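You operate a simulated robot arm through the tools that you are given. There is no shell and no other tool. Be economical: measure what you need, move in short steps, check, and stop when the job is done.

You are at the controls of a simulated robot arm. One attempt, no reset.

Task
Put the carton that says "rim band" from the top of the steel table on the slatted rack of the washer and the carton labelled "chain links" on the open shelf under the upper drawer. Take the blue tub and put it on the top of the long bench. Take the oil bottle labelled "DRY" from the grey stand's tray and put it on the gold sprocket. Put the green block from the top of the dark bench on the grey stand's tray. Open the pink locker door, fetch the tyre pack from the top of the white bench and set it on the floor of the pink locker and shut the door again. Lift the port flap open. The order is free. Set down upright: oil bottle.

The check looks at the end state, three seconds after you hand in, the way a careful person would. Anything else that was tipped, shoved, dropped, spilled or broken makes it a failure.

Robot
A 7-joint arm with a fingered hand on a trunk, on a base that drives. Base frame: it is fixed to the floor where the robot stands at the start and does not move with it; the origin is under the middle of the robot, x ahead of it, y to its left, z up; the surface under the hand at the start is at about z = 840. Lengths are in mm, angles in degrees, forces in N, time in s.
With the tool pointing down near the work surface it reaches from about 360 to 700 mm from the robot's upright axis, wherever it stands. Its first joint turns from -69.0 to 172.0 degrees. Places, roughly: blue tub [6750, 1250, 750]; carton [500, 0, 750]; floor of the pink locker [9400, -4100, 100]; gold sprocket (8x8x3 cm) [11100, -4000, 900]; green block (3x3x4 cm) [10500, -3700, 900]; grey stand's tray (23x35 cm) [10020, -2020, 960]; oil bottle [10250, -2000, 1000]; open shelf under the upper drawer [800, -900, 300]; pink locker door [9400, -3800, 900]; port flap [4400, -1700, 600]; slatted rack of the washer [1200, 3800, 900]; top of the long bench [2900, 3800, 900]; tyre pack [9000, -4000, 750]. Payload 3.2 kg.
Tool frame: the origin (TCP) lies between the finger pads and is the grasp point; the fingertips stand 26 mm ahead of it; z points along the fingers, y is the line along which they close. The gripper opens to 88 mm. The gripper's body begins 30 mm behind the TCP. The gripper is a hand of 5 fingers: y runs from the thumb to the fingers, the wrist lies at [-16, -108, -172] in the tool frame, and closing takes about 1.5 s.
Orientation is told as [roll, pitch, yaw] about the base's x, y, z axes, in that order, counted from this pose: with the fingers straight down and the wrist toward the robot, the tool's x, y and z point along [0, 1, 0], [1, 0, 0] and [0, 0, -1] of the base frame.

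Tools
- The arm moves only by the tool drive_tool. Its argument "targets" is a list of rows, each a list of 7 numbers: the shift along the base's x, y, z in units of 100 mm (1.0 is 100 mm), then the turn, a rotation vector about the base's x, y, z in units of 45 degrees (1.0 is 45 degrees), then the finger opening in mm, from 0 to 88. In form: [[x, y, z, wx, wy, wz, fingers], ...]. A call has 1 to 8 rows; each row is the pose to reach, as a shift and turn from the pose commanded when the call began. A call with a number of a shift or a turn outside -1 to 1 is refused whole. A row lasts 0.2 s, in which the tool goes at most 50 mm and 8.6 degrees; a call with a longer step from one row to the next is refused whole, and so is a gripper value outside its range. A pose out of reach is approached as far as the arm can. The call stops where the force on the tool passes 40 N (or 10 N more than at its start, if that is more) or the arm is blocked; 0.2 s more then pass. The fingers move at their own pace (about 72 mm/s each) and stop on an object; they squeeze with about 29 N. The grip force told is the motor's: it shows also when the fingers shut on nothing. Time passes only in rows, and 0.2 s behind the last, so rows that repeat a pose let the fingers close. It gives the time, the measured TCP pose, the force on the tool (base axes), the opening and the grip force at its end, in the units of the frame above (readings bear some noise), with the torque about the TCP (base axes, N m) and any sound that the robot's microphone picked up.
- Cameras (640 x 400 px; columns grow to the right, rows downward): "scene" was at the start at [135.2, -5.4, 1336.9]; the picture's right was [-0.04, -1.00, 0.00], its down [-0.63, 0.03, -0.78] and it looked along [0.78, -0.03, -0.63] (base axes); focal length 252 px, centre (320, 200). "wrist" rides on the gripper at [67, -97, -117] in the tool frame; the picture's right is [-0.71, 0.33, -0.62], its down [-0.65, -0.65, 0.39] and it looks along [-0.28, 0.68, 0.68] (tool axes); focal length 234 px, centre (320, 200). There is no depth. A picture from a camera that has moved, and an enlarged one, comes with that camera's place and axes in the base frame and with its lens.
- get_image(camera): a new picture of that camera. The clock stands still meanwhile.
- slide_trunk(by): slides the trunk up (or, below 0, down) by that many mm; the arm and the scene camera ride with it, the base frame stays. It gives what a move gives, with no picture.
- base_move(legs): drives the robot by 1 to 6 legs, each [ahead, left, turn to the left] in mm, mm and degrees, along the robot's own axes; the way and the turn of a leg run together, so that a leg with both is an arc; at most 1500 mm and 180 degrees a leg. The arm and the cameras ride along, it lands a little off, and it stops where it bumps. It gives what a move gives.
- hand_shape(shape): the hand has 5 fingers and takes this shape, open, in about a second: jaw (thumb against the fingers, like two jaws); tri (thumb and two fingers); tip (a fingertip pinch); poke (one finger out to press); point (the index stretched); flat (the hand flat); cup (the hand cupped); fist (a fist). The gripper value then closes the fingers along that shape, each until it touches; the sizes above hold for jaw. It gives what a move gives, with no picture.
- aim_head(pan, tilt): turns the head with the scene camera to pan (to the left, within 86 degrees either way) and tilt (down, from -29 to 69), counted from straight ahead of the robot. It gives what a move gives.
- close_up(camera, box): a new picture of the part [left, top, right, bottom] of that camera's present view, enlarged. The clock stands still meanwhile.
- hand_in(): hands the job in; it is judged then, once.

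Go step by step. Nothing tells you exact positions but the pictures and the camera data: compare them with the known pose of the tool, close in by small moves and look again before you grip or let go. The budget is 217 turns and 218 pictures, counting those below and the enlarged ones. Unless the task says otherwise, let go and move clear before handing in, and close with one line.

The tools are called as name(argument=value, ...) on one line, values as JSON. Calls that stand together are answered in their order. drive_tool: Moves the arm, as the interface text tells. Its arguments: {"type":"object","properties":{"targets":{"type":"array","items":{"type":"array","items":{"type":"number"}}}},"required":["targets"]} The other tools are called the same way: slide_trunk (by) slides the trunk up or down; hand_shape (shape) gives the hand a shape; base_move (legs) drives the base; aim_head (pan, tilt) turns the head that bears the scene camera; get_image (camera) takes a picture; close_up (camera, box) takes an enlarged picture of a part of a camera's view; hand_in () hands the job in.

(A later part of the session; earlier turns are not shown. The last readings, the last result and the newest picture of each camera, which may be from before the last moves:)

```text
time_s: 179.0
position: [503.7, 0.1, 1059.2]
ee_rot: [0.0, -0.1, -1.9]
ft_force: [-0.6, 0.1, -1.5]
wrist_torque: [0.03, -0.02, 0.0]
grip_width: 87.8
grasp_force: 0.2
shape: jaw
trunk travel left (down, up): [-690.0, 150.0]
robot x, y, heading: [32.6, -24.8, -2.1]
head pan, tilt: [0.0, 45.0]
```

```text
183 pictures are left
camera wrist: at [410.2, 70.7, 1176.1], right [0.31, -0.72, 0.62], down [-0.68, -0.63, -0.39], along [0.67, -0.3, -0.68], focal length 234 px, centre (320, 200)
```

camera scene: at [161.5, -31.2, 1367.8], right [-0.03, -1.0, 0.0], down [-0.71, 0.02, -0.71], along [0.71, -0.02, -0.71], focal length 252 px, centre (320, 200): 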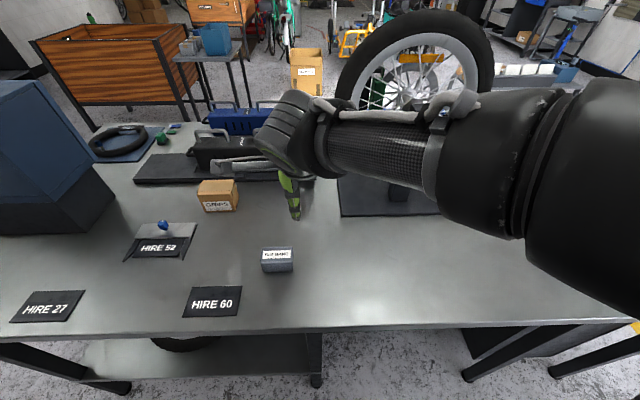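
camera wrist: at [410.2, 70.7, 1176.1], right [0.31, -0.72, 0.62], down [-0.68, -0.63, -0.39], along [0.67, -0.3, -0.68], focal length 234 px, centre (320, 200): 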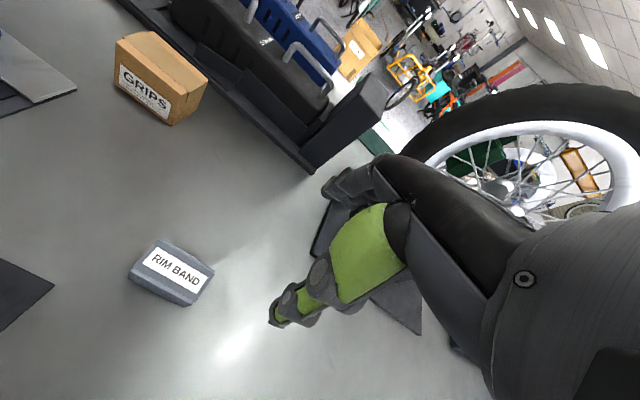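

RIM BAND is at about (476, 58). I move over it and go down.

drive_tool(targets=[[-0.15, 0.28, -0.25, 0, 0, 0.02, 88], [-0.29, 0.57, -0.5, 0, 0, 0.042, 88], [-0.29, 0.57, -0.95, 0, 0, 0.042, 88], [-0.29, 0.57, -1.0, 0, 0, 0.042, 88]])

get_image(camera="wrist")

```text
time_s: 179.9
position: [483.8, 59.0, 1008.6]
ee_rot: [10.8, 0.7, -2.3]
ft_force: [-0.4, 0.1, 0.1]
wrist_torque: [-0.04, 0.03, 0.0]
grip_width: 87.8
grasp_force: 0.1
shape: jaw
trunk travel left (down, up): [-690.0, 150.0]
robot x, y, heading: [29.5, -24.4, -2.0]
head pan, tilt: [0.0, 45.0]
stopped in row 4: the arm was blocked; the commanded pose is now the measured one
```

```text
182 pictures are left
camera wrist: at [389.8, 107.0, 1136.2], right [0.31, -0.82, 0.48], down [-0.68, -0.54, -0.5], along [0.67, -0.17, -0.73], focal length 234 px, centre (320, 200)
```

wrist: 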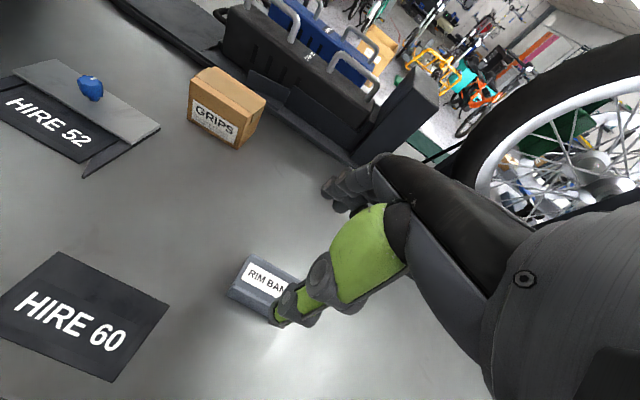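

The arm stopped early with the tool rolled 11°. I check for contact.

get_image(camera="scene")

```text
181 pictures are left
camera scene: at [162.0, -29.4, 1368.2], right [-0.01, -1.0, 0.0], down [-0.7, 0.01, -0.71], along [0.71, -0.01, -0.7], focal length 252 px, centre (320, 200)
```

scene: 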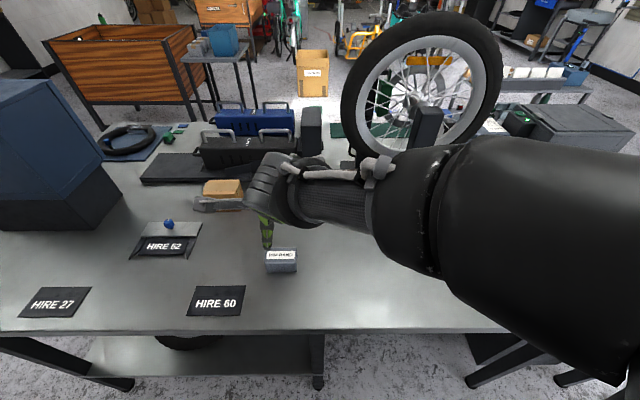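

No contact visible, so it is a joint limit from reaching too far left. I go up, level the tool, shift the base left and lower the trunk a bit.

drive_tool(targets=[[0, -0.2, 0.3, -0.12, 0, 0.02, 88], [0, -0.4, 0.6, -0.24, -0.016, 0.05, 88]])

base_move(legs=[[0, 45, 2.0]])

slide_trunk(by=-80)

get_image(camera="wrist")

```text
time_s: 180.5
position: [481.9, 18.0, 1066.2]
ee_rot: [-0.1, -0.3, 0.0]
ft_force: [-0.1, -0.6, 0.0]
wrist_torque: [0.01, -0.01, 0.0]
grip_width: 87.7
grasp_force: 0.1
shape: jaw
trunk travel left (down, up): [-690.0, 150.0]
robot x, y, heading: [27.4, -24.8, -1.9]
head pan, tilt: [0.0, 45.0]
```

```text
time_s: 181.4
position: [482.2, 78.5, 1065.7]
ee_rot: [-0.2, -0.2, 2.0]
ft_force: [-0.7, 0.5, 0.2]
wrist_torque: [0.01, -0.01, -0.03]
grip_width: 87.9
grasp_force: 0.0
shape: jaw
trunk travel left (down, up): [-690.0, 150.0]
robot x, y, heading: [31.7, 17.3, 0.4]
head pan, tilt: [0.0, 45.0]
```

```text
time_s: 182.6
position: [481.6, 78.0, 985.8]
ee_rot: [0.0, -0.3, 2.0]
ft_force: [-0.5, -0.1, -0.4]
wrist_torque: [-0.01, 0.01, 0.01]
grip_width: 88.0
grasp_force: 0.1
shape: jaw
trunk travel left (down, up): [-610.0, 230.0]
robot x, y, heading: [29.6, 18.2, 0.5]
head pan, tilt: [0.0, 45.0]
```

```text
180 pictures are left
camera wrist: at [382.2, 142.0, 1102.7], right [0.35, -0.7, 0.63], down [-0.63, -0.67, -0.39], along [0.69, -0.26, -0.67], focal length 234 px, centre (320, 200)
```

wrist: 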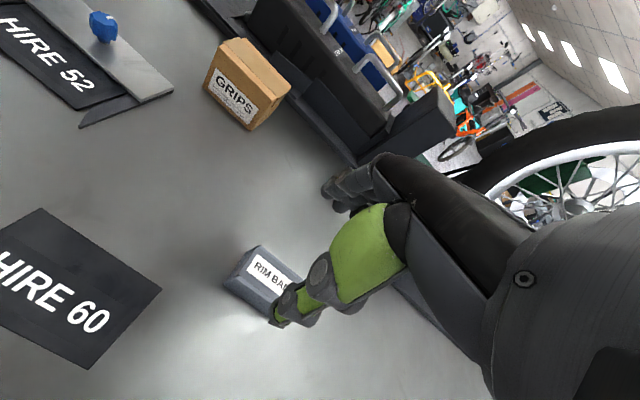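

The hand is level again above the carton, 20 mm too far left. I correct and descend.

drive_tool(targets=[[-0.05, -0.2, -0.2, 0, 0, -0.044, 88], [-0.05, -0.2, -0.6, 0, 0, -0.044, 88], [-0.05, -0.2, -0.97, 0, 0, -0.044, 88]])

get_image(camera="wrist")

```text
time_s: 183.4
position: [477.5, 59.7, 888.9]
ee_rot: [0.0, -0.3, 0.0]
ft_force: [0.0, -0.5, 1.1]
wrist_torque: [-0.03, 0.01, -0.01]
grip_width: 87.8
grasp_force: 0.1
shape: jaw
trunk travel left (down, up): [-610.0, 230.0]
robot x, y, heading: [30.8, 20.2, 0.1]
head pan, tilt: [0.0, 45.0]
```

```text
179 pictures are left
camera wrist: at [379.7, 125.2, 1006.0], right [0.33, -0.71, 0.63], down [-0.65, -0.65, -0.39], along [0.68, -0.28, -0.67], focal length 234 px, centre (320, 200)
```

wrist: 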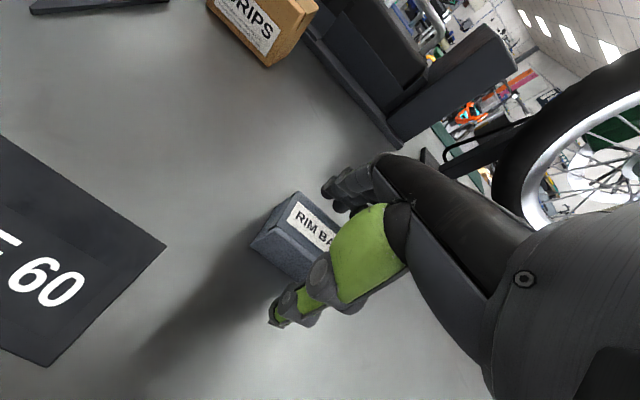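

RIM BAND sits between the fingers. I lower the last bit, close, then lift.

drive_tool(targets=[[0, 0, -0.15, 0, 0, 0, 88], [0, 0, -0.15, 0, 0, 0, 20], [0, 0, -0.15, 0, 0, 0, 20], [0, 0, -0.15, 0, 0, 0, 20], [0, 0, -0.15, 0, 0, 0, 20], [0, 0, -0.15, 0, 0, 0, 20], [0, 0, -0.15, 0, 0, 0, 20], [0, 0, -0.15, 0, 0, 0, 20]])

drive_tool(targets=[[0, 0, 0.35, 0, 0, 0, 20], [0, 0, 0.7, 0, 0, 0, 20], [0, 0, 1.0, 0, 0, 0, 20]])

slide_trunk(by=230)

aim_head(pan=75, tilt=15)

get_image(camera="scene")

```text
time_s: 185.2
position: [478.5, 57.2, 876.3]
ee_rot: [0.0, -0.2, 0.1]
ft_force: [-0.5, -0.5, 0.0]
wrist_torque: [0.02, 0.01, 0.02]
grip_width: 40.5
grasp_force: 29.3
shape: jaw
trunk travel left (down, up): [-610.0, 230.0]
robot x, y, heading: [33.8, 15.9, 0.2]
head pan, tilt: [0.0, 45.0]
```

```text
time_s: 186.0
position: [479.1, 58.5, 975.1]
ee_rot: [0.0, -0.2, 0.0]
ft_force: [-0.1, 0.3, -0.7]
wrist_torque: [-0.01, -0.01, -0.01]
grip_width: 40.4
grasp_force: 28.9
shape: jaw
trunk travel left (down, up): [-610.0, 230.0]
robot x, y, heading: [32.7, 18.9, 0.1]
head pan, tilt: [0.0, 45.0]
```

```text
time_s: 188.4
position: [478.9, 59.1, 1204.4]
ee_rot: [0.0, -0.2, 0.0]
ft_force: [0.1, -0.2, -1.1]
wrist_torque: [-0.01, -0.01, 0.0]
grip_width: 40.4
grasp_force: 29.0
shape: jaw
trunk travel left (down, up): [-840.0, 0.0]
robot x, y, heading: [33.6, 19.5, 0.3]
head pan, tilt: [0.0, 45.0]
```

```text
time_s: 189.9
position: [479.5, 58.0, 1205.6]
ee_rot: [0.0, -0.3, 0.1]
ft_force: [0.3, -0.2, -2.0]
wrist_torque: [-0.04, 0.0, 0.0]
grip_width: 40.1
grasp_force: 28.9
shape: jaw
trunk travel left (down, up): [-840.0, 0.0]
robot x, y, heading: [35.3, 16.1, 0.4]
head pan, tilt: [75.0, 15.0]
```

```text
178 pictures are left
camera scene: at [105.0, 107.2, 1564.5], right [0.97, -0.25, 0.0], down [-0.07, -0.25, -0.97], along [0.25, 0.93, -0.26], focal length 252 px, centre (320, 200)
```

scene: 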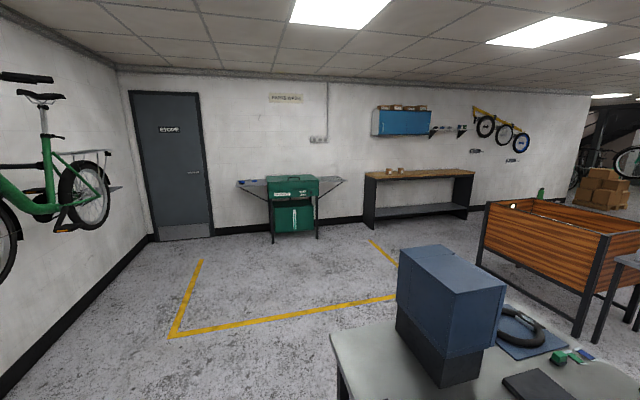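

The way to the green washer is clear along the left. I drive there and face it from about 1.2 m.

base_move(legs=[[-270, 0, 0], [0, 1500, 0], [0, 850, 0], [1350, 0, 0], [0, 0, 90]])

aim_head(pan=5, tilt=35)

get_image(camera="scene")

```text
time_s: 213.1
position: [1044.1, 2850.3, 1203.6]
ee_rot: [0.1, -0.2, 90.2]
ft_force: [-0.5, -0.2, -1.5]
wrist_torque: [0.0, 0.0, 0.02]
grip_width: 40.0
grasp_force: 28.8
shape: jaw
trunk travel left (down, up): [-840.0, 0.0]
robot x, y, heading: [1084.5, 2400.9, 90.5]
head pan, tilt: [75.0, 15.0]
```

```text
time_s: 214.5
position: [1045.3, 2851.0, 1205.7]
ee_rot: [-0.1, -0.1, 90.2]
ft_force: [-0.5, -0.9, -1.5]
wrist_torque: [0.0, 0.0, -0.02]
grip_width: 40.2
grasp_force: 29.6
shape: jaw
trunk travel left (down, up): [-840.0, 0.0]
robot x, y, heading: [1082.8, 2404.5, 90.5]
head pan, tilt: [5.0, 35.0]
```

```text
177 pictures are left
camera scene: at [1077.0, 2538.8, 1532.6], right [1.0, 0.1, 0.0], down [0.05, -0.57, -0.82], along [-0.08, 0.82, -0.57], focal length 252 px, centre (320, 200)
```

scene: 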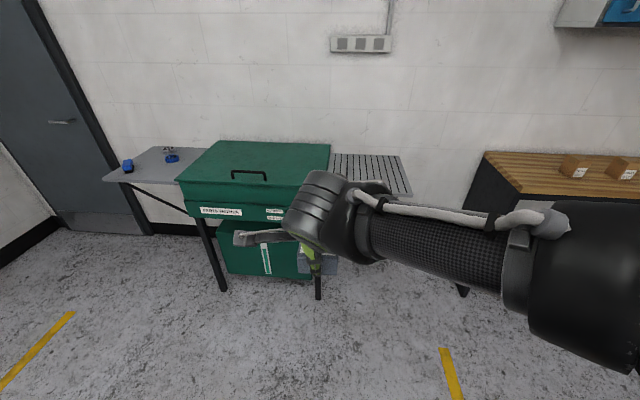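

The slatted rack is the right-hand wing of the washer. I drive closer, lined up with it.

base_move(legs=[[500, -190, 0]])

get_image(camera="scene")

get_image(camera="wrist")

```text
time_s: 217.7
position: [1217.9, 3359.2, 1205.0]
ee_rot: [-0.1, -0.3, 90.7]
ft_force: [-0.5, 0.6, -1.3]
wrist_torque: [0.0, 0.0, -0.01]
grip_width: 40.0
grasp_force: 29.5
shape: jaw
trunk travel left (down, up): [-840.0, 0.0]
robot x, y, heading: [1262.9, 2916.0, 90.6]
head pan, tilt: [5.0, 35.0]
```

```text
176 pictures are left
camera scene: at [1253.7, 3049.1, 1532.6], right [0.99, 0.1, 0.0], down [0.06, -0.57, -0.82], along [-0.08, 0.81, -0.57], focal length 252 px, centre (320, 200)
```

scene: 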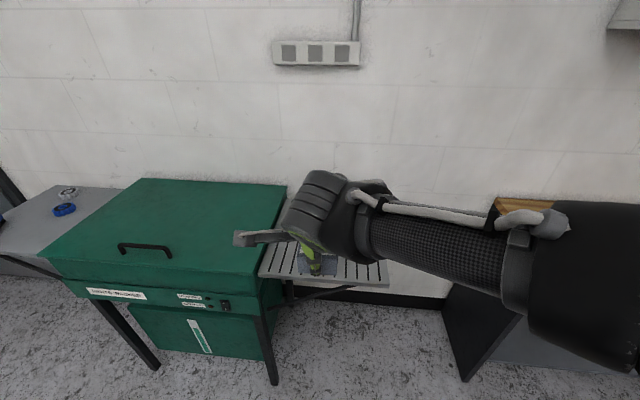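

```text
175 pictures are left
camera wrist: at [1153.8, 3261.0, 1321.2], right [0.7, 0.34, 0.63], down [0.66, -0.64, -0.39], along [0.27, 0.69, -0.67], focal length 234 px, centre (320, 200)
```

wrist: 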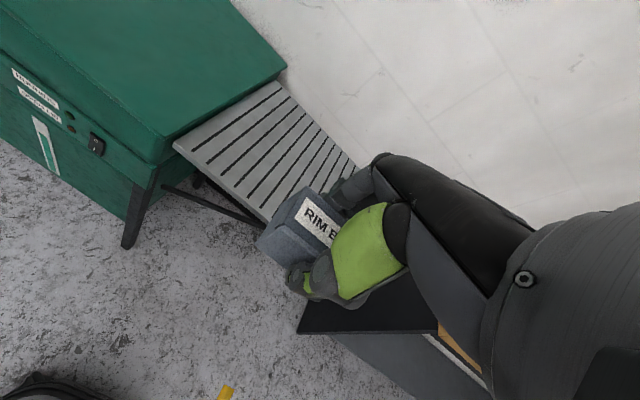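

The rack spans about x 1020–1400, y 3530–4010 at z≈900. I advance 270 mm so the carton hangs over it.

base_move(legs=[[275, 0, -0.6]])

slide_trunk(by=-200)

get_image(camera="scene")

get_image(camera="wrist")

```text
time_s: 219.6
position: [1222.2, 3636.6, 1204.8]
ee_rot: [0.0, -0.4, 89.9]
ft_force: [-0.1, 0.5, -1.0]
wrist_torque: [-0.02, 0.02, -0.04]
grip_width: 40.1
grasp_force: 28.9
shape: jaw
trunk travel left (down, up): [-840.0, 0.0]
robot x, y, heading: [1259.5, 3189.3, 90.1]
head pan, tilt: [5.0, 35.0]
```

```text
time_s: 221.8
position: [1221.6, 3637.2, 1004.8]
ee_rot: [0.0, -0.2, 89.8]
ft_force: [-0.1, 0.0, -1.4]
wrist_torque: [0.03, 0.01, 0.02]
grip_width: 40.1
grasp_force: 28.5
shape: jaw
trunk travel left (down, up): [-640.0, 200.0]
robot x, y, heading: [1261.5, 3192.4, 90.2]
head pan, tilt: [5.0, 35.0]
```

```text
174 pictures are left
camera scene: at [1253.1, 3326.0, 1332.6], right [1.0, 0.09, 0.0], down [0.05, -0.57, -0.82], along [-0.07, 0.82, -0.57], focal length 252 px, centre (320, 200)
```

scene: 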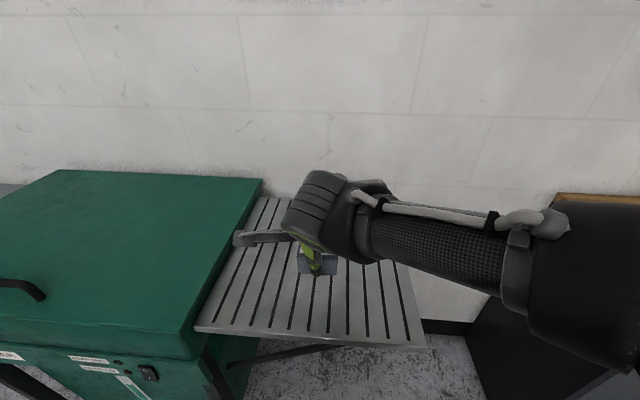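

```text
173 pictures are left
camera wrist: at [1156.1, 3539.2, 1121.2], right [0.71, 0.33, 0.63], down [0.65, -0.65, -0.39], along [0.28, 0.68, -0.67], focal length 234 px, centre (320, 200)
```

wrist: 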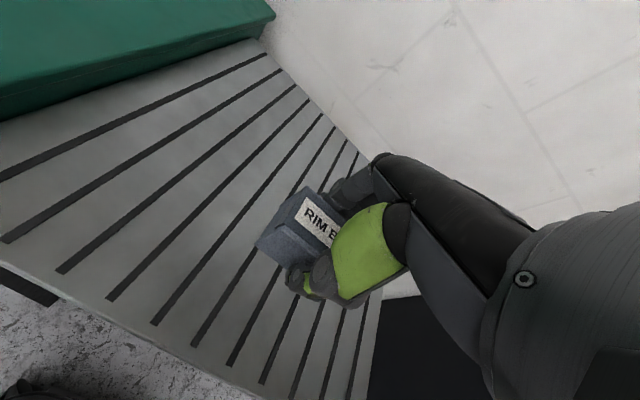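

The carton is over the middle-front of the rack. I lower it until contact.

drive_tool(targets=[[0, 0, -0.25, 0, 0, 0, 20], [0, 0, -0.42, 0, 0, 0, 20], [0, 0, -0.5, 0, 0, 0, 20], [0, 0, -0.55, 0, 0, 0, 20], [0, 0, -0.6, 0, 0, 0, 20]])

get_image(camera="wrist")

```text
time_s: 223.0
position: [1222.6, 3637.4, 944.5]
ee_rot: [0.0, -0.2, 89.9]
ft_force: [-0.2, -0.1, -1.2]
wrist_torque: [-0.04, 0.01, -0.01]
grip_width: 39.9
grasp_force: 29.1
shape: jaw
trunk travel left (down, up): [-640.0, 200.0]
robot x, y, heading: [1261.4, 3188.5, 89.9]
head pan, tilt: [5.0, 35.0]
```

```text
172 pictures are left
camera wrist: at [1156.2, 3539.3, 1061.4], right [0.71, 0.33, 0.63], down [0.65, -0.65, -0.39], along [0.28, 0.68, -0.67], focal length 234 px, centre (320, 200)
```

wrist: 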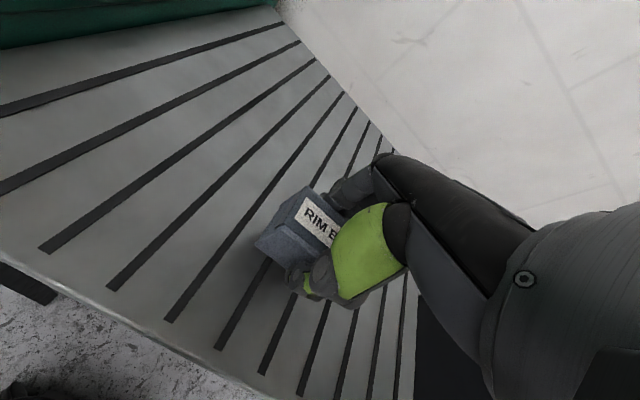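

drive_tool(targets=[[0, 0, -0.06, 0, 0, 0, 20], [0, 0, -0.12, 0, 0, 0, 20], [0, 0, -0.18, 0, 0, 0, 20], [0, 0, -0.22, 0, 0, 0, 20]])

```text
time_s: 224.0
position: [1221.3, 3636.8, 923.0]
ee_rot: [0.0, -0.2, 89.9]
ft_force: [0.9, 0.1, -1.4]
wrist_torque: [0.0, 0.0, 0.01]
grip_width: 39.9
grasp_force: 29.7
shape: jaw
trunk travel left (down, up): [-640.0, 200.0]
robot x, y, heading: [1262.7, 3191.5, 90.4]
head pan, tilt: [5.0, 35.0]
```

No contact yet; I continue in small steps.

drive_tool(targets=[[0, 0, -0.06, 0, 0, 0, 20], [0, 0, -0.12, 0, 0, 0, 20], [0, 0, -0.18, 0, 0, 0, 20]])

get_image(camera="wrist")

```text
time_s: 224.7
position: [1221.5, 3639.6, 919.2]
ee_rot: [0.7, -1.5, 89.9]
ft_force: [2.1, -5.9, 21.1]
wrist_torque: [-0.68, -0.05, 0.05]
grip_width: 41.8
grasp_force: 29.1
shape: jaw
trunk travel left (down, up): [-640.0, 200.0]
robot x, y, heading: [1259.1, 3190.3, 90.1]
head pan, tilt: [5.0, 35.0]
stopped in row 3: the force on the tool passed its limit at 44 N (the readings are from after the stop); the commanded pose is now the measured one
```

```text
171 pictures are left
camera wrist: at [1155.7, 3538.2, 1033.7], right [0.72, 0.31, 0.62], down [0.64, -0.64, -0.41], along [0.27, 0.7, -0.66], focal length 234 px, centre (320, 200)
```

wrist: 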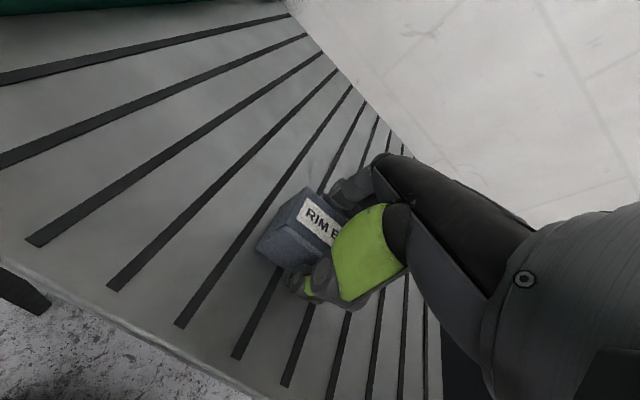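

Contact at rack height ≈885. I relax, open and rise.

drive_tool(targets=[[0, 0, 0.01, 0, 0, 0, 44], [0, 0, 0.01, 0, 0, 0, 60], [0, 0, 0.02, 0, 0, 0, 88], [0, 0, 0.02, 0, 0, 0, 88], [0, 0, 0.02, 0, 0, 0, 88], [0, 0, 0.3, 0, 0, 0, 88], [0, 0, 0.65, 0, 0, 0, 88], [0, 0, 0.9, 0, 0, 0, 88]])

get_image(camera="wrist")

```text
time_s: 226.5
position: [1220.7, 3640.9, 1004.6]
ee_rot: [0.5, -1.1, 89.9]
ft_force: [-0.9, -0.4, 0.0]
wrist_torque: [-0.01, -0.01, 0.0]
grip_width: 88.0
grasp_force: 0.1
shape: jaw
trunk travel left (down, up): [-640.0, 200.0]
robot x, y, heading: [1262.1, 3187.6, 89.9]
head pan, tilt: [5.0, 35.0]
```

```text
170 pictures are left
camera wrist: at [1155.9, 3541.8, 1120.5], right [0.71, 0.32, 0.62], down [0.65, -0.65, -0.41], along [0.28, 0.69, -0.67], focal length 234 px, centre (320, 200)
```

wrist: 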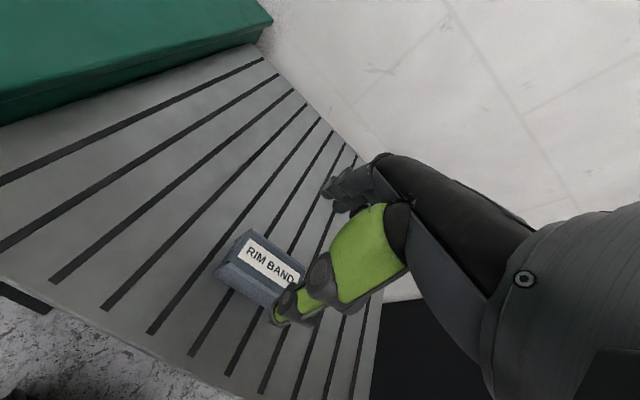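

RIM BAND lies flat on the rack. Next is the blue tub near (6750, 1250); I back off and look toward +x.

base_move(legs=[[-500, 0, 0], [0, 0, -90]])

aim_head(pan=-5, tilt=15)

get_image(camera="scene")

aim_head(pan=40, tilt=15)

get_image(camera="scene")

```text
time_s: 233.3
position: [1714.3, 2716.5, 1004.2]
ee_rot: [0.4, -1.1, -0.8]
ft_force: [-0.6, 0.5, 0.3]
wrist_torque: [-0.03, 0.03, -0.01]
grip_width: 87.6
grasp_force: 0.1
shape: jaw
trunk travel left (down, up): [-640.0, 200.0]
robot x, y, heading: [1259.1, 2677.3, -0.7]
head pan, tilt: [5.0, 35.0]
```

```text
time_s: 234.2
position: [1712.6, 2716.3, 1004.2]
ee_rot: [0.5, -1.2, -0.9]
ft_force: [-0.6, -0.6, -0.4]
wrist_torque: [0.0, -0.01, -0.01]
grip_width: 87.9
grasp_force: 0.2
shape: jaw
trunk travel left (down, up): [-640.0, 200.0]
robot x, y, heading: [1260.7, 2684.8, -0.5]
head pan, tilt: [-5.0, 15.0]
```

```text
169 pictures are left
camera scene: at [1403.6, 2669.9, 1364.5], right [-0.1, -1.0, 0.0], down [-0.26, 0.03, -0.97], along [0.96, -0.09, -0.26], focal length 252 px, centre (320, 200)
```

scene: 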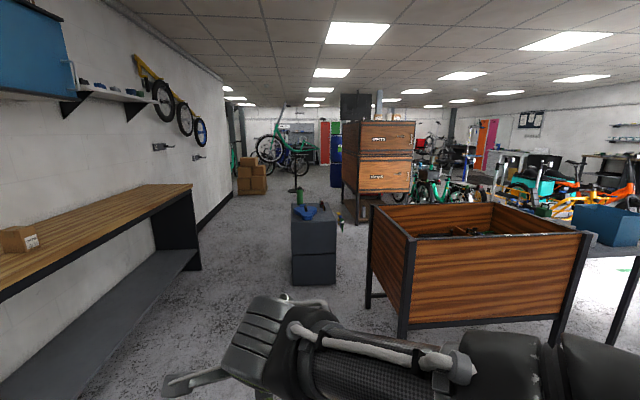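

```text
time_s: 235.3
position: [1713.1, 2715.3, 1004.8]
ee_rot: [0.3, -1.1, -0.8]
ft_force: [-0.3, -0.7, 0.7]
wrist_torque: [0.02, 0.0, -0.01]
grip_width: 87.9
grasp_force: 0.0
shape: jaw
trunk travel left (down, up): [-640.0, 200.0]
robot x, y, heading: [1262.8, 2676.5, -0.7]
head pan, tilt: [40.0, 15.0]
```

```text
168 pictures are left
camera scene: at [1382.8, 2738.1, 1364.6], right [0.63, -0.77, 0.0], down [-0.2, -0.16, -0.97], along [0.75, 0.61, -0.26], focal length 252 px, centre (320, 200)
```

scene: 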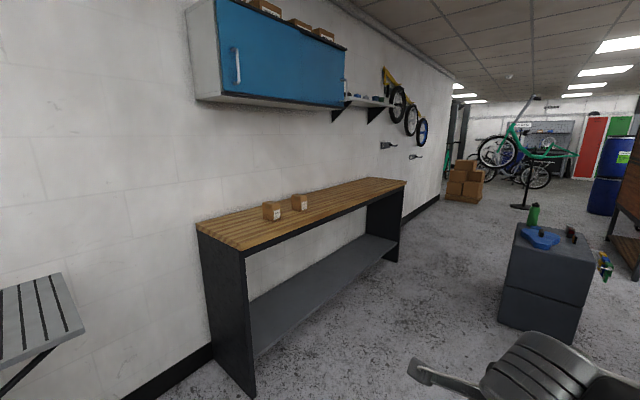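

The long wooden bench stands along the wall at left. I drive through the gap between bench and grey cabinet toward the tub's place.

base_move(legs=[[0, 400, 0.7], [1500, 0, 0], [1400, 0, 0]])

aim_head(pan=-20, tilt=15)

get_image(camera="scene")

```text
time_s: 251.3
position: [4611.6, 3010.6, 1004.7]
ee_rot: [0.3, -1.1, -2.8]
ft_force: [0.2, 0.0, -0.4]
wrist_torque: [0.01, 0.03, -0.01]
grip_width: 87.7
grasp_force: 0.0
shape: jaw
trunk travel left (down, up): [-640.0, 200.0]
robot x, y, heading: [4158.7, 2991.7, -2.7]
head pan, tilt: [40.0, 15.0]
```

```text
time_s: 252.6
position: [4612.0, 3010.1, 1004.8]
ee_rot: [0.3, -1.2, -2.8]
ft_force: [-0.4, 0.4, -0.4]
wrist_torque: [-0.02, 0.03, 0.0]
grip_width: 87.8
grasp_force: 0.0
shape: jaw
trunk travel left (down, up): [-640.0, 200.0]
robot x, y, heading: [4154.4, 2987.8, -2.4]
head pan, tilt: [-20.0, 15.0]
```

```text
167 pictures are left
camera scene: at [4293.8, 2950.8, 1364.6], right [-0.38, -0.92, 0.0], down [-0.24, 0.1, -0.97], along [0.89, -0.37, -0.26], focal length 252 px, centre (320, 200)
```

scene: 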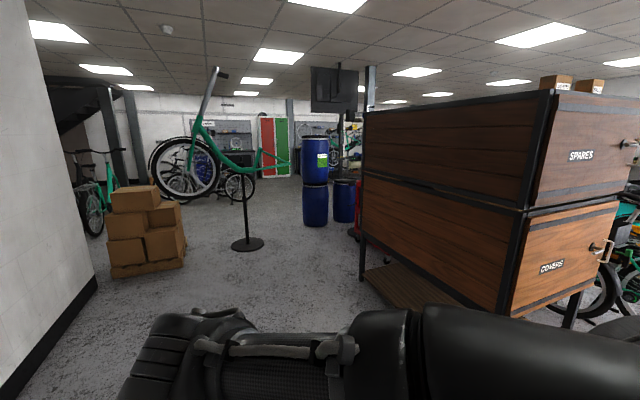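

The wooden cabinet blocks the view of the tub's spot. I move on past it and look again.

base_move(legs=[[1500, -300, 2.6], [500, 0, 0]])

aim_head(pan=-55, tilt=20)

get_image(camera="scene")

```text
refused: leg 1 is longer than a leg can be; nothing moved
```

```text
time_s: 253.7
position: [4610.9, 3009.4, 1004.1]
ee_rot: [0.4, -1.1, -2.8]
ft_force: [0.6, 0.0, 0.1]
wrist_torque: [0.01, 0.0, -0.01]
grip_width: 87.9
grasp_force: 0.1
shape: jaw
trunk travel left (down, up): [-640.0, 200.0]
robot x, y, heading: [4160.7, 2988.9, -2.6]
head pan, tilt: [-55.0, 20.0]
```

```text
166 pictures are left
camera scene: at [4257.6, 2908.0, 1356.4], right [-0.84, -0.54, 0.0], down [-0.18, 0.29, -0.94], along [0.51, -0.79, -0.34], focal length 252 px, centre (320, 200)
```

scene: 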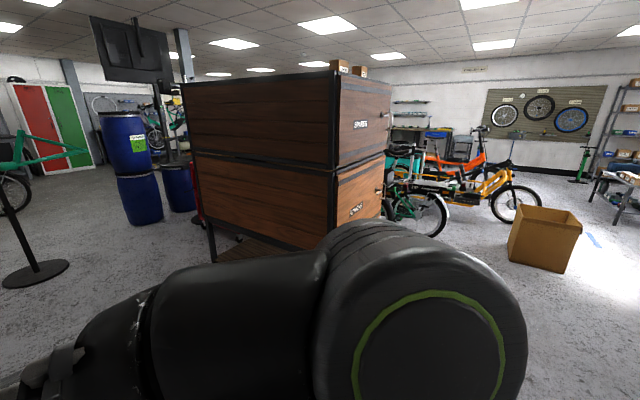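

base_move(legs=[[1400, -300, 2.6], [600, 0, 0]])

get_image(camera="scene")

```text
time_s: 263.9
position: [6628.3, 2776.6, 1005.4]
ee_rot: [0.4, -1.1, 2.5]
ft_force: [-0.2, -0.3, -0.1]
wrist_torque: [0.01, 0.0, 0.02]
grip_width: 88.0
grasp_force: 0.1
shape: jaw
trunk travel left (down, up): [-640.0, 200.0]
robot x, y, heading: [6177.8, 2713.1, 2.6]
head pan, tilt: [-55.0, 20.0]
```

```text
165 pictures are left
camera scene: at [6284.7, 2642.4, 1356.4], right [-0.79, -0.61, 0.0], down [-0.21, 0.27, -0.94], along [0.57, -0.74, -0.34], focal length 252 px, centre (320, 200)
```

scene: 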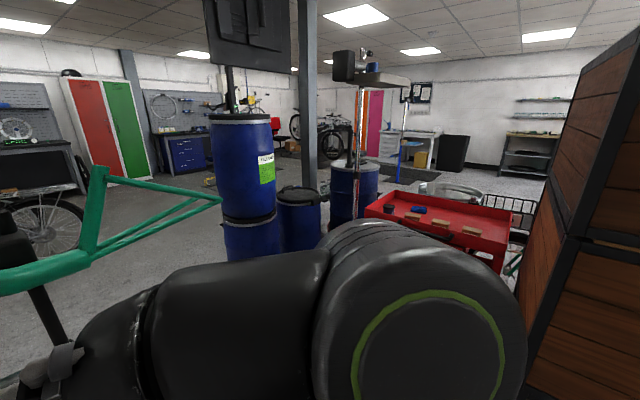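

A red cart stands at about the listed tub place with small things on it. I zoom in.

close_up(camera="scene", box=[340, 160, 540, 285])

```text
3.20 times, centred on (440, 222) of scene
camera zoom: at [6284.7, 2642.4, 1356.4], right [-0.79, -0.61, 0.0], down [-0.21, 0.27, -0.94], along [0.57, -0.74, -0.34], focal length 806 px, centre (-64, 128)
```

zoom: 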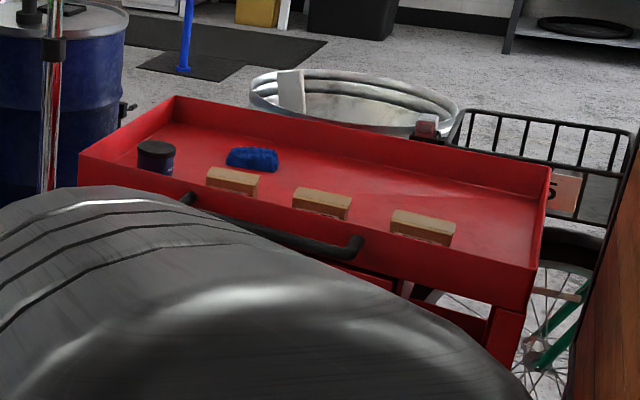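

The small dark-blue jar on the red cart, at roughly (6830, 1230), looks like the tub. I turn to face the cart and look again.

base_move(legs=[[0, 0, -92.6]])

aim_head(pan=40, tilt=25)

get_image(camera="scene")

close_up(camera="scene", box=[200, 100, 440, 250])

```text
time_s: 268.2
position: [6213.6, 2263.2, 1004.7]
ee_rot: [0.4, -1.0, -90.8]
ft_force: [-0.9, 0.3, 0.0]
wrist_torque: [-0.01, -0.03, -0.01]
grip_width: 87.6
grasp_force: 0.1
shape: jaw
trunk travel left (down, up): [-640.0, 200.0]
robot x, y, heading: [6176.6, 2714.6, -90.6]
head pan, tilt: [-55.0, 20.0]
```

```text
time_s: 269.9
position: [6214.3, 2263.0, 1004.6]
ee_rot: [0.5, -1.0, -90.8]
ft_force: [0.8, 0.0, -0.4]
wrist_torque: [0.01, 0.06, -0.01]
grip_width: 88.1
grasp_force: 0.0
shape: jaw
trunk travel left (down, up): [-640.0, 200.0]
robot x, y, heading: [6175.9, 2718.0, -90.7]
head pan, tilt: [40.0, 25.0]
```

```text
163 pictures are left
camera scene: at [6235.5, 2592.7, 1348.3], right [-0.77, -0.63, 0.0], down [-0.27, 0.33, -0.91], along [0.58, -0.7, -0.42], focal length 252 px, centre (320, 200)
```

scene: 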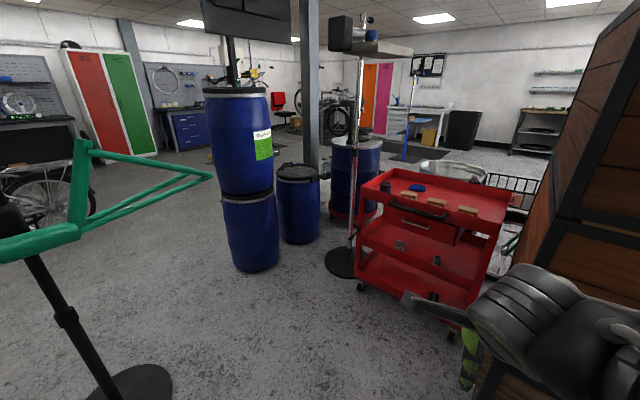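

```text
2.67 times, centred on (320, 175) of scene
camera zoom: at [6235.5, 2592.7, 1348.3], right [-0.77, -0.63, 0.0], down [-0.27, 0.33, -0.91], along [0.58, -0.7, -0.42], focal length 672 px, centre (320, 267)
```

zoom: 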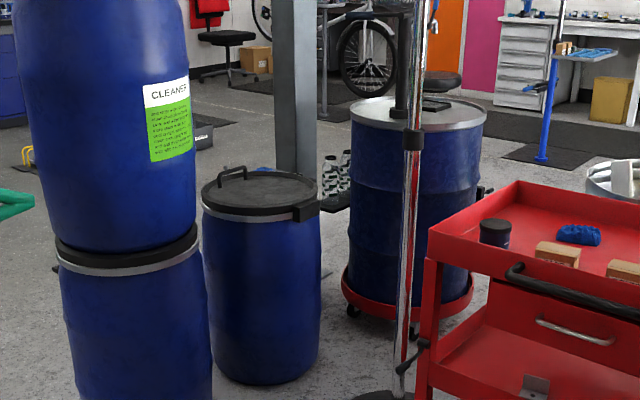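

The tub is at about (6846, 1227) in the cart's tray; a pole stand is left of the cart. I drive in front of the cart.

base_move(legs=[[0, 620, 0.6], [820, 0, 0]])

aim_head(pan=0, tilt=40)

get_image(camera="scene")

get_image(camera="wrist")

```text
time_s: 277.4
position: [6803.3, 1433.2, 1004.9]
ee_rot: [0.4, -1.1, -91.7]
ft_force: [0.1, 0.2, 0.2]
wrist_torque: [0.03, -0.02, -0.02]
grip_width: 87.7
grasp_force: 0.1
shape: jaw
trunk travel left (down, up): [-640.0, 200.0]
robot x, y, heading: [6776.8, 1887.4, -91.4]
head pan, tilt: [40.0, 25.0]
```

```text
time_s: 278.4
position: [6802.1, 1433.4, 1003.7]
ee_rot: [0.4, -1.2, -91.6]
ft_force: [0.5, 0.3, 0.0]
wrist_torque: [-0.02, -0.01, 0.03]
grip_width: 87.8
grasp_force: 0.0
shape: jaw
trunk travel left (down, up): [-640.0, 200.0]
robot x, y, heading: [6777.6, 1887.8, -91.6]
head pan, tilt: [0.0, 40.0]
```

```text
161 pictures are left
camera scene: at [6771.0, 1750.4, 1325.0], right [-1.0, 0.03, 0.0], down [0.02, 0.64, -0.77], along [-0.02, -0.77, -0.64], focal length 252 px, centre (320, 200)
```

scene: 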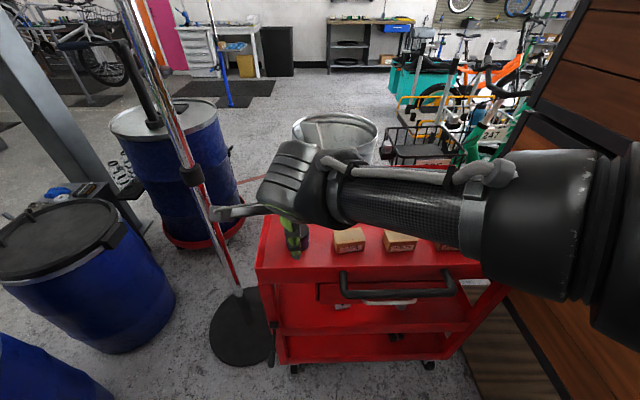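

```text
160 pictures are left
camera wrist: at [6872.6, 1531.3, 1120.3], right [-0.72, -0.3, 0.63], down [-0.63, 0.66, -0.41], along [-0.29, -0.68, -0.67], focal length 234 px, centre (320, 200)
```

wrist: 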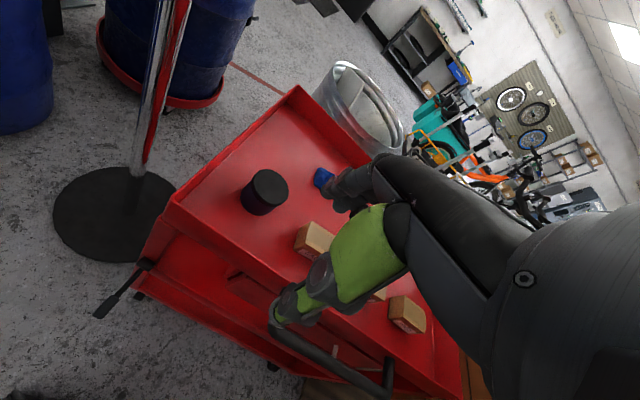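

The jar is seen clearly in the tray, near (6832, 1272). I move over it and check from above.

base_move(legs=[[150, 15, 1.5]])

get_image(camera="wrist")

get_image(camera="scene")

```text
time_s: 279.8
position: [6829.3, 1284.6, 1004.3]
ee_rot: [0.4, -1.0, -90.0]
ft_force: [0.0, 0.4, -0.7]
wrist_torque: [-0.02, 0.01, -0.04]
grip_width: 87.6
grasp_force: 0.1
shape: jaw
trunk travel left (down, up): [-640.0, 200.0]
robot x, y, heading: [6784.5, 1737.9, -89.8]
head pan, tilt: [0.0, 40.0]
```

```text
159 pictures are left
camera wrist: at [6895.7, 1383.8, 1120.1], right [-0.71, -0.32, 0.62], down [-0.65, 0.65, -0.41], along [-0.28, -0.69, -0.67], focal length 234 px, centre (320, 200)
```

wrist: 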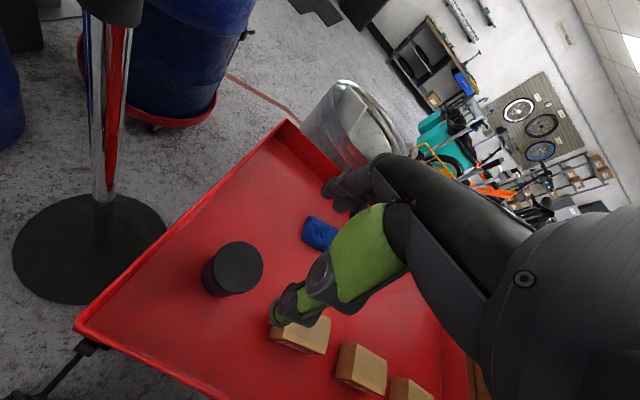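

```text
158 pictures are left
camera scene: at [6787.9, 1599.8, 1324.9], right [-1.0, 0.0, 0.0], down [0.0, 0.64, -0.77], along [0.0, -0.77, -0.64], focal length 252 px, centre (320, 200)
```

scene: 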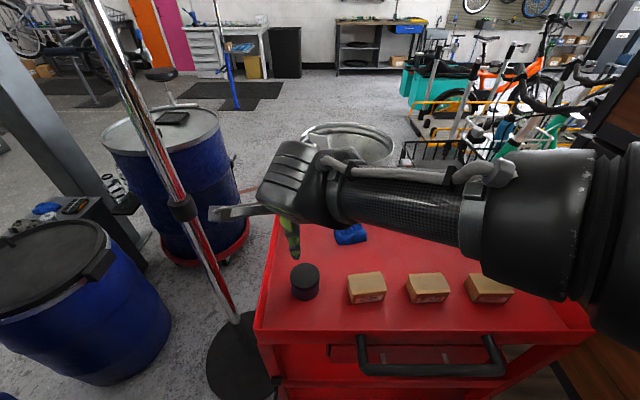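

The jar's centre is about (6828, 1276), top z≈842, diameter ~60. I lower onto it.

drive_tool(targets=[[0, -0.08, -0.4, 0, 0, 0, 88], [0, -0.08, -0.8, 0, 0, 0, 88], [0, -0.08, -1.0, 0, 0, 0, 88]])

get_image(camera="wrist")

get_image(camera="scene")

```text
time_s: 280.6
position: [6830.0, 1276.0, 905.7]
ee_rot: [0.4, -1.0, -90.1]
ft_force: [0.3, 0.1, 0.6]
wrist_torque: [-0.04, 0.0, -0.03]
grip_width: 87.6
grasp_force: 0.0
shape: jaw
trunk travel left (down, up): [-640.0, 200.0]
robot x, y, heading: [6786.9, 1738.4, -89.8]
head pan, tilt: [0.0, 40.0]
```

```text
157 pictures are left
camera wrist: at [6896.8, 1376.4, 1021.1], right [-0.71, -0.32, 0.63], down [-0.64, 0.65, -0.41], along [-0.28, -0.69, -0.67], focal length 234 px, centre (320, 200)
```

wrist: 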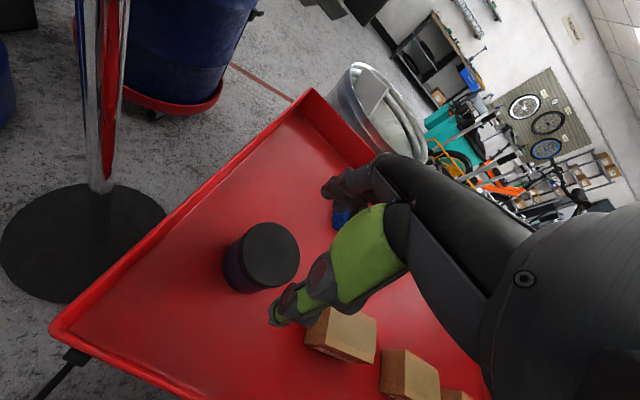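

```text
156 pictures are left
camera scene: at [6788.1, 1600.6, 1325.0], right [-1.0, 0.0, 0.0], down [0.0, 0.64, -0.77], along [0.0, -0.77, -0.64], focal length 252 px, centre (320, 200)
```

scene: 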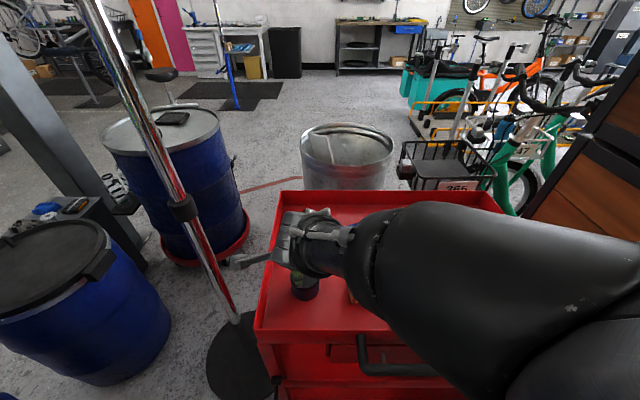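

Slight offset of ~10 mm; I correct and lower around the jar.

drive_tool(targets=[[0.1, 0.05, -0.2, 0, 0, 0, 88], [0.1, 0.05, -0.5, 0, 0, 0, 88], [0.1, 0.05, -0.7, 0, 0, 0, 88], [0.1, 0.05, -0.84, 0, 0, 0, 88]])

get_image(camera="wrist")

```text
time_s: 281.6
position: [6842.5, 1277.3, 834.9]
ee_rot: [2.5, -1.9, -90.4]
ft_force: [-0.3, 0.1, 0.5]
wrist_torque: [-0.02, 0.03, -0.03]
grip_width: 87.7
grasp_force: 0.1
shape: jaw
trunk travel left (down, up): [-640.0, 200.0]
robot x, y, heading: [6787.0, 1737.8, -90.1]
head pan, tilt: [0.0, 40.0]
```

```text
155 pictures are left
camera wrist: at [6905.3, 1378.3, 950.9], right [-0.74, -0.31, 0.6], down [-0.63, 0.64, -0.44], along [-0.25, -0.7, -0.67], focal length 234 px, centre (320, 200)
```

wrist: 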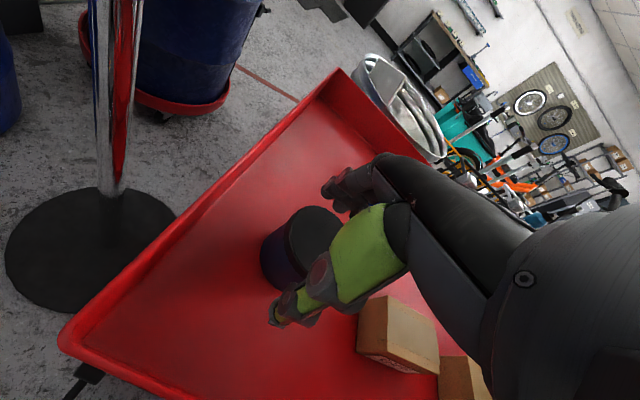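

The arm is near its low limit, so I raise it a little and lower with the trunk instead.

drive_tool(targets=[[0, 0, 0.35, 0, 0, 0, 88]])

slide_trunk(by=-38)

get_image(camera="wrist")

```text
time_s: 282.0
position: [6836.3, 1281.6, 856.4]
ee_rot: [0.4, -1.0, -90.2]
ft_force: [-0.2, -1.1, 0.4]
wrist_torque: [-0.01, 0.02, -0.02]
grip_width: 88.2
grasp_force: 0.0
shape: jaw
trunk travel left (down, up): [-640.0, 200.0]
robot x, y, heading: [6791.4, 1738.4, -89.9]
head pan, tilt: [0.0, 40.0]
```

```text
time_s: 282.8
position: [6837.9, 1281.1, 820.1]
ee_rot: [0.5, -1.5, -90.2]
ft_force: [-1.2, 0.5, 11.4]
wrist_torque: [-0.66, 0.18, -0.03]
grip_width: 87.8
grasp_force: 0.0
shape: jaw
trunk travel left (down, up): [-602.0, 238.0]
robot x, y, heading: [6787.9, 1736.2, -89.9]
head pan, tilt: [0.0, 40.0]
```

```text
154 pictures are left
camera wrist: at [6905.0, 1381.3, 935.8], right [-0.71, -0.32, 0.63], down [-0.64, 0.65, -0.41], along [-0.27, -0.7, -0.66], focal length 234 px, centre (320, 200)
```

wrist: 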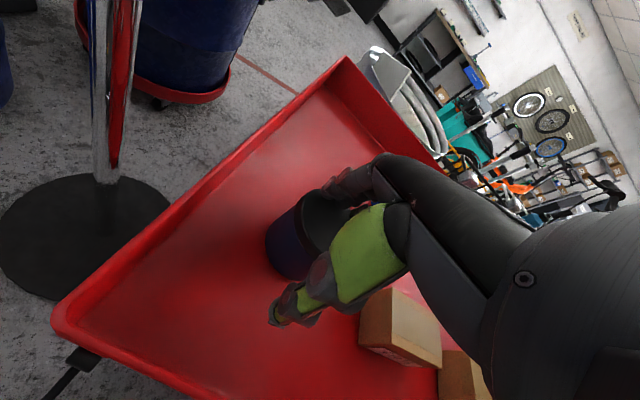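

A light touch of the far fingertips on the tray floor. I raise 5 mm and close on the jar.

drive_tool(targets=[[0, 0, 0.07, 0, 0, 0, 88], [0, 0, 0.07, 0, 0, 0, 30], [0, 0, 0.07, 0, 0, 0, 30], [0, 0, 0.07, 0, 0, 0, 30], [0, 0, 0.07, 0, 0, 0, 30], [0, 0, 0.07, 0, 0, 0, 30], [0, 0, 0.07, 0, 0, 0, 30]])

get_image(camera="wrist")

```text
time_s: 284.4
position: [6837.0, 1281.2, 825.8]
ee_rot: [0.4, -1.1, -90.2]
ft_force: [0.1, -0.4, 0.1]
wrist_torque: [0.01, -0.01, 0.01]
grip_width: 30.5
grasp_force: 0.1
shape: jaw
trunk travel left (down, up): [-602.0, 238.0]
robot x, y, heading: [6788.2, 1738.7, -90.1]
head pan, tilt: [0.0, 40.0]
```

```text
153 pictures are left
camera wrist: at [6904.4, 1380.3, 940.7], right [-0.71, -0.32, 0.63], down [-0.65, 0.65, -0.41], along [-0.28, -0.69, -0.67], focal length 234 px, centre (320, 200)
```

wrist: 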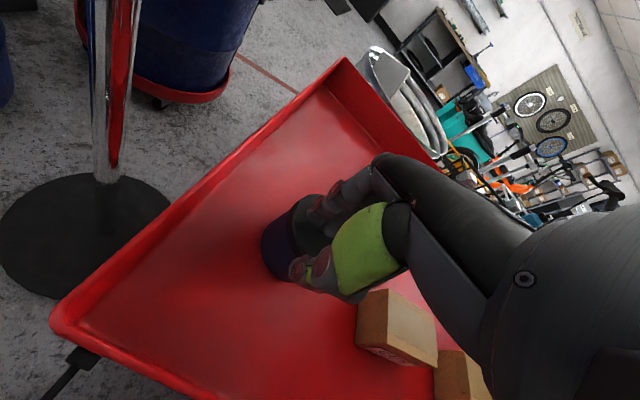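

The fingers closed on nothing: they had touched the lid, so the jar is lower and further away than I took it. I open, rise, shift about 40 mm further and look.

drive_tool(targets=[[0, 0, 0.4, 0, 0, 0, 60], [-0.08, -0.2, 0.6, 0, 0, 0, 88], [-0.15, -0.42, 0.6, 0, 0, 0, 88], [-0.15, -0.42, 0.6, 0, 0, 0, 88]])

get_image(camera="wrist")

close_up(camera="scene", box=[220, 200, 420, 325])

```text
time_s: 285.4
position: [6822.9, 1238.6, 886.0]
ee_rot: [0.3, -1.0, -90.1]
ft_force: [0.0, 0.6, -0.5]
wrist_torque: [0.01, 0.03, -0.02]
grip_width: 87.8
grasp_force: 0.0
shape: jaw
trunk travel left (down, up): [-602.0, 238.0]
robot x, y, heading: [6788.1, 1737.5, -90.0]
head pan, tilt: [0.0, 40.0]
```

```text
152 pictures are left
camera wrist: at [6888.5, 1338.5, 1001.0], right [-0.71, -0.32, 0.63], down [-0.65, 0.65, -0.41], along [-0.28, -0.69, -0.67], focal length 234 px, centre (320, 200)
```

wrist: 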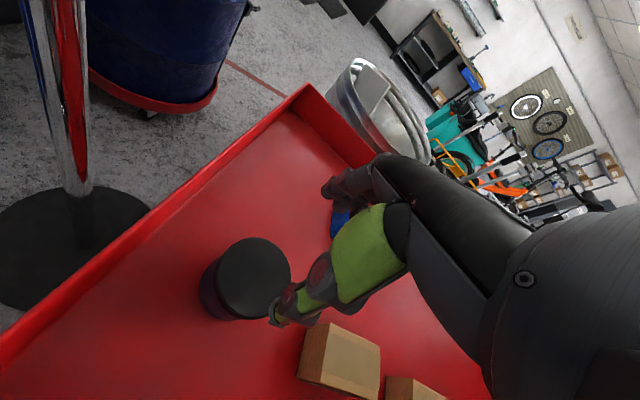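

```text
3.20 times, centred on (320, 262) of scene
camera zoom: at [6787.9, 1601.0, 1287.1], right [-1.0, 0.0, 0.0], down [0.0, 0.64, -0.77], along [0.0, -0.77, -0.64], focal length 806 px, centre (320, 0)
```

zoom: 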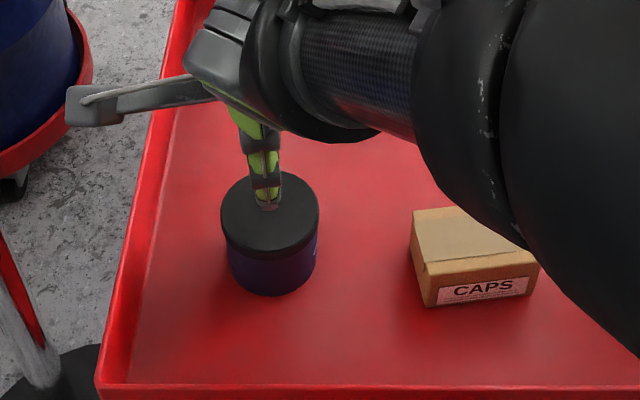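

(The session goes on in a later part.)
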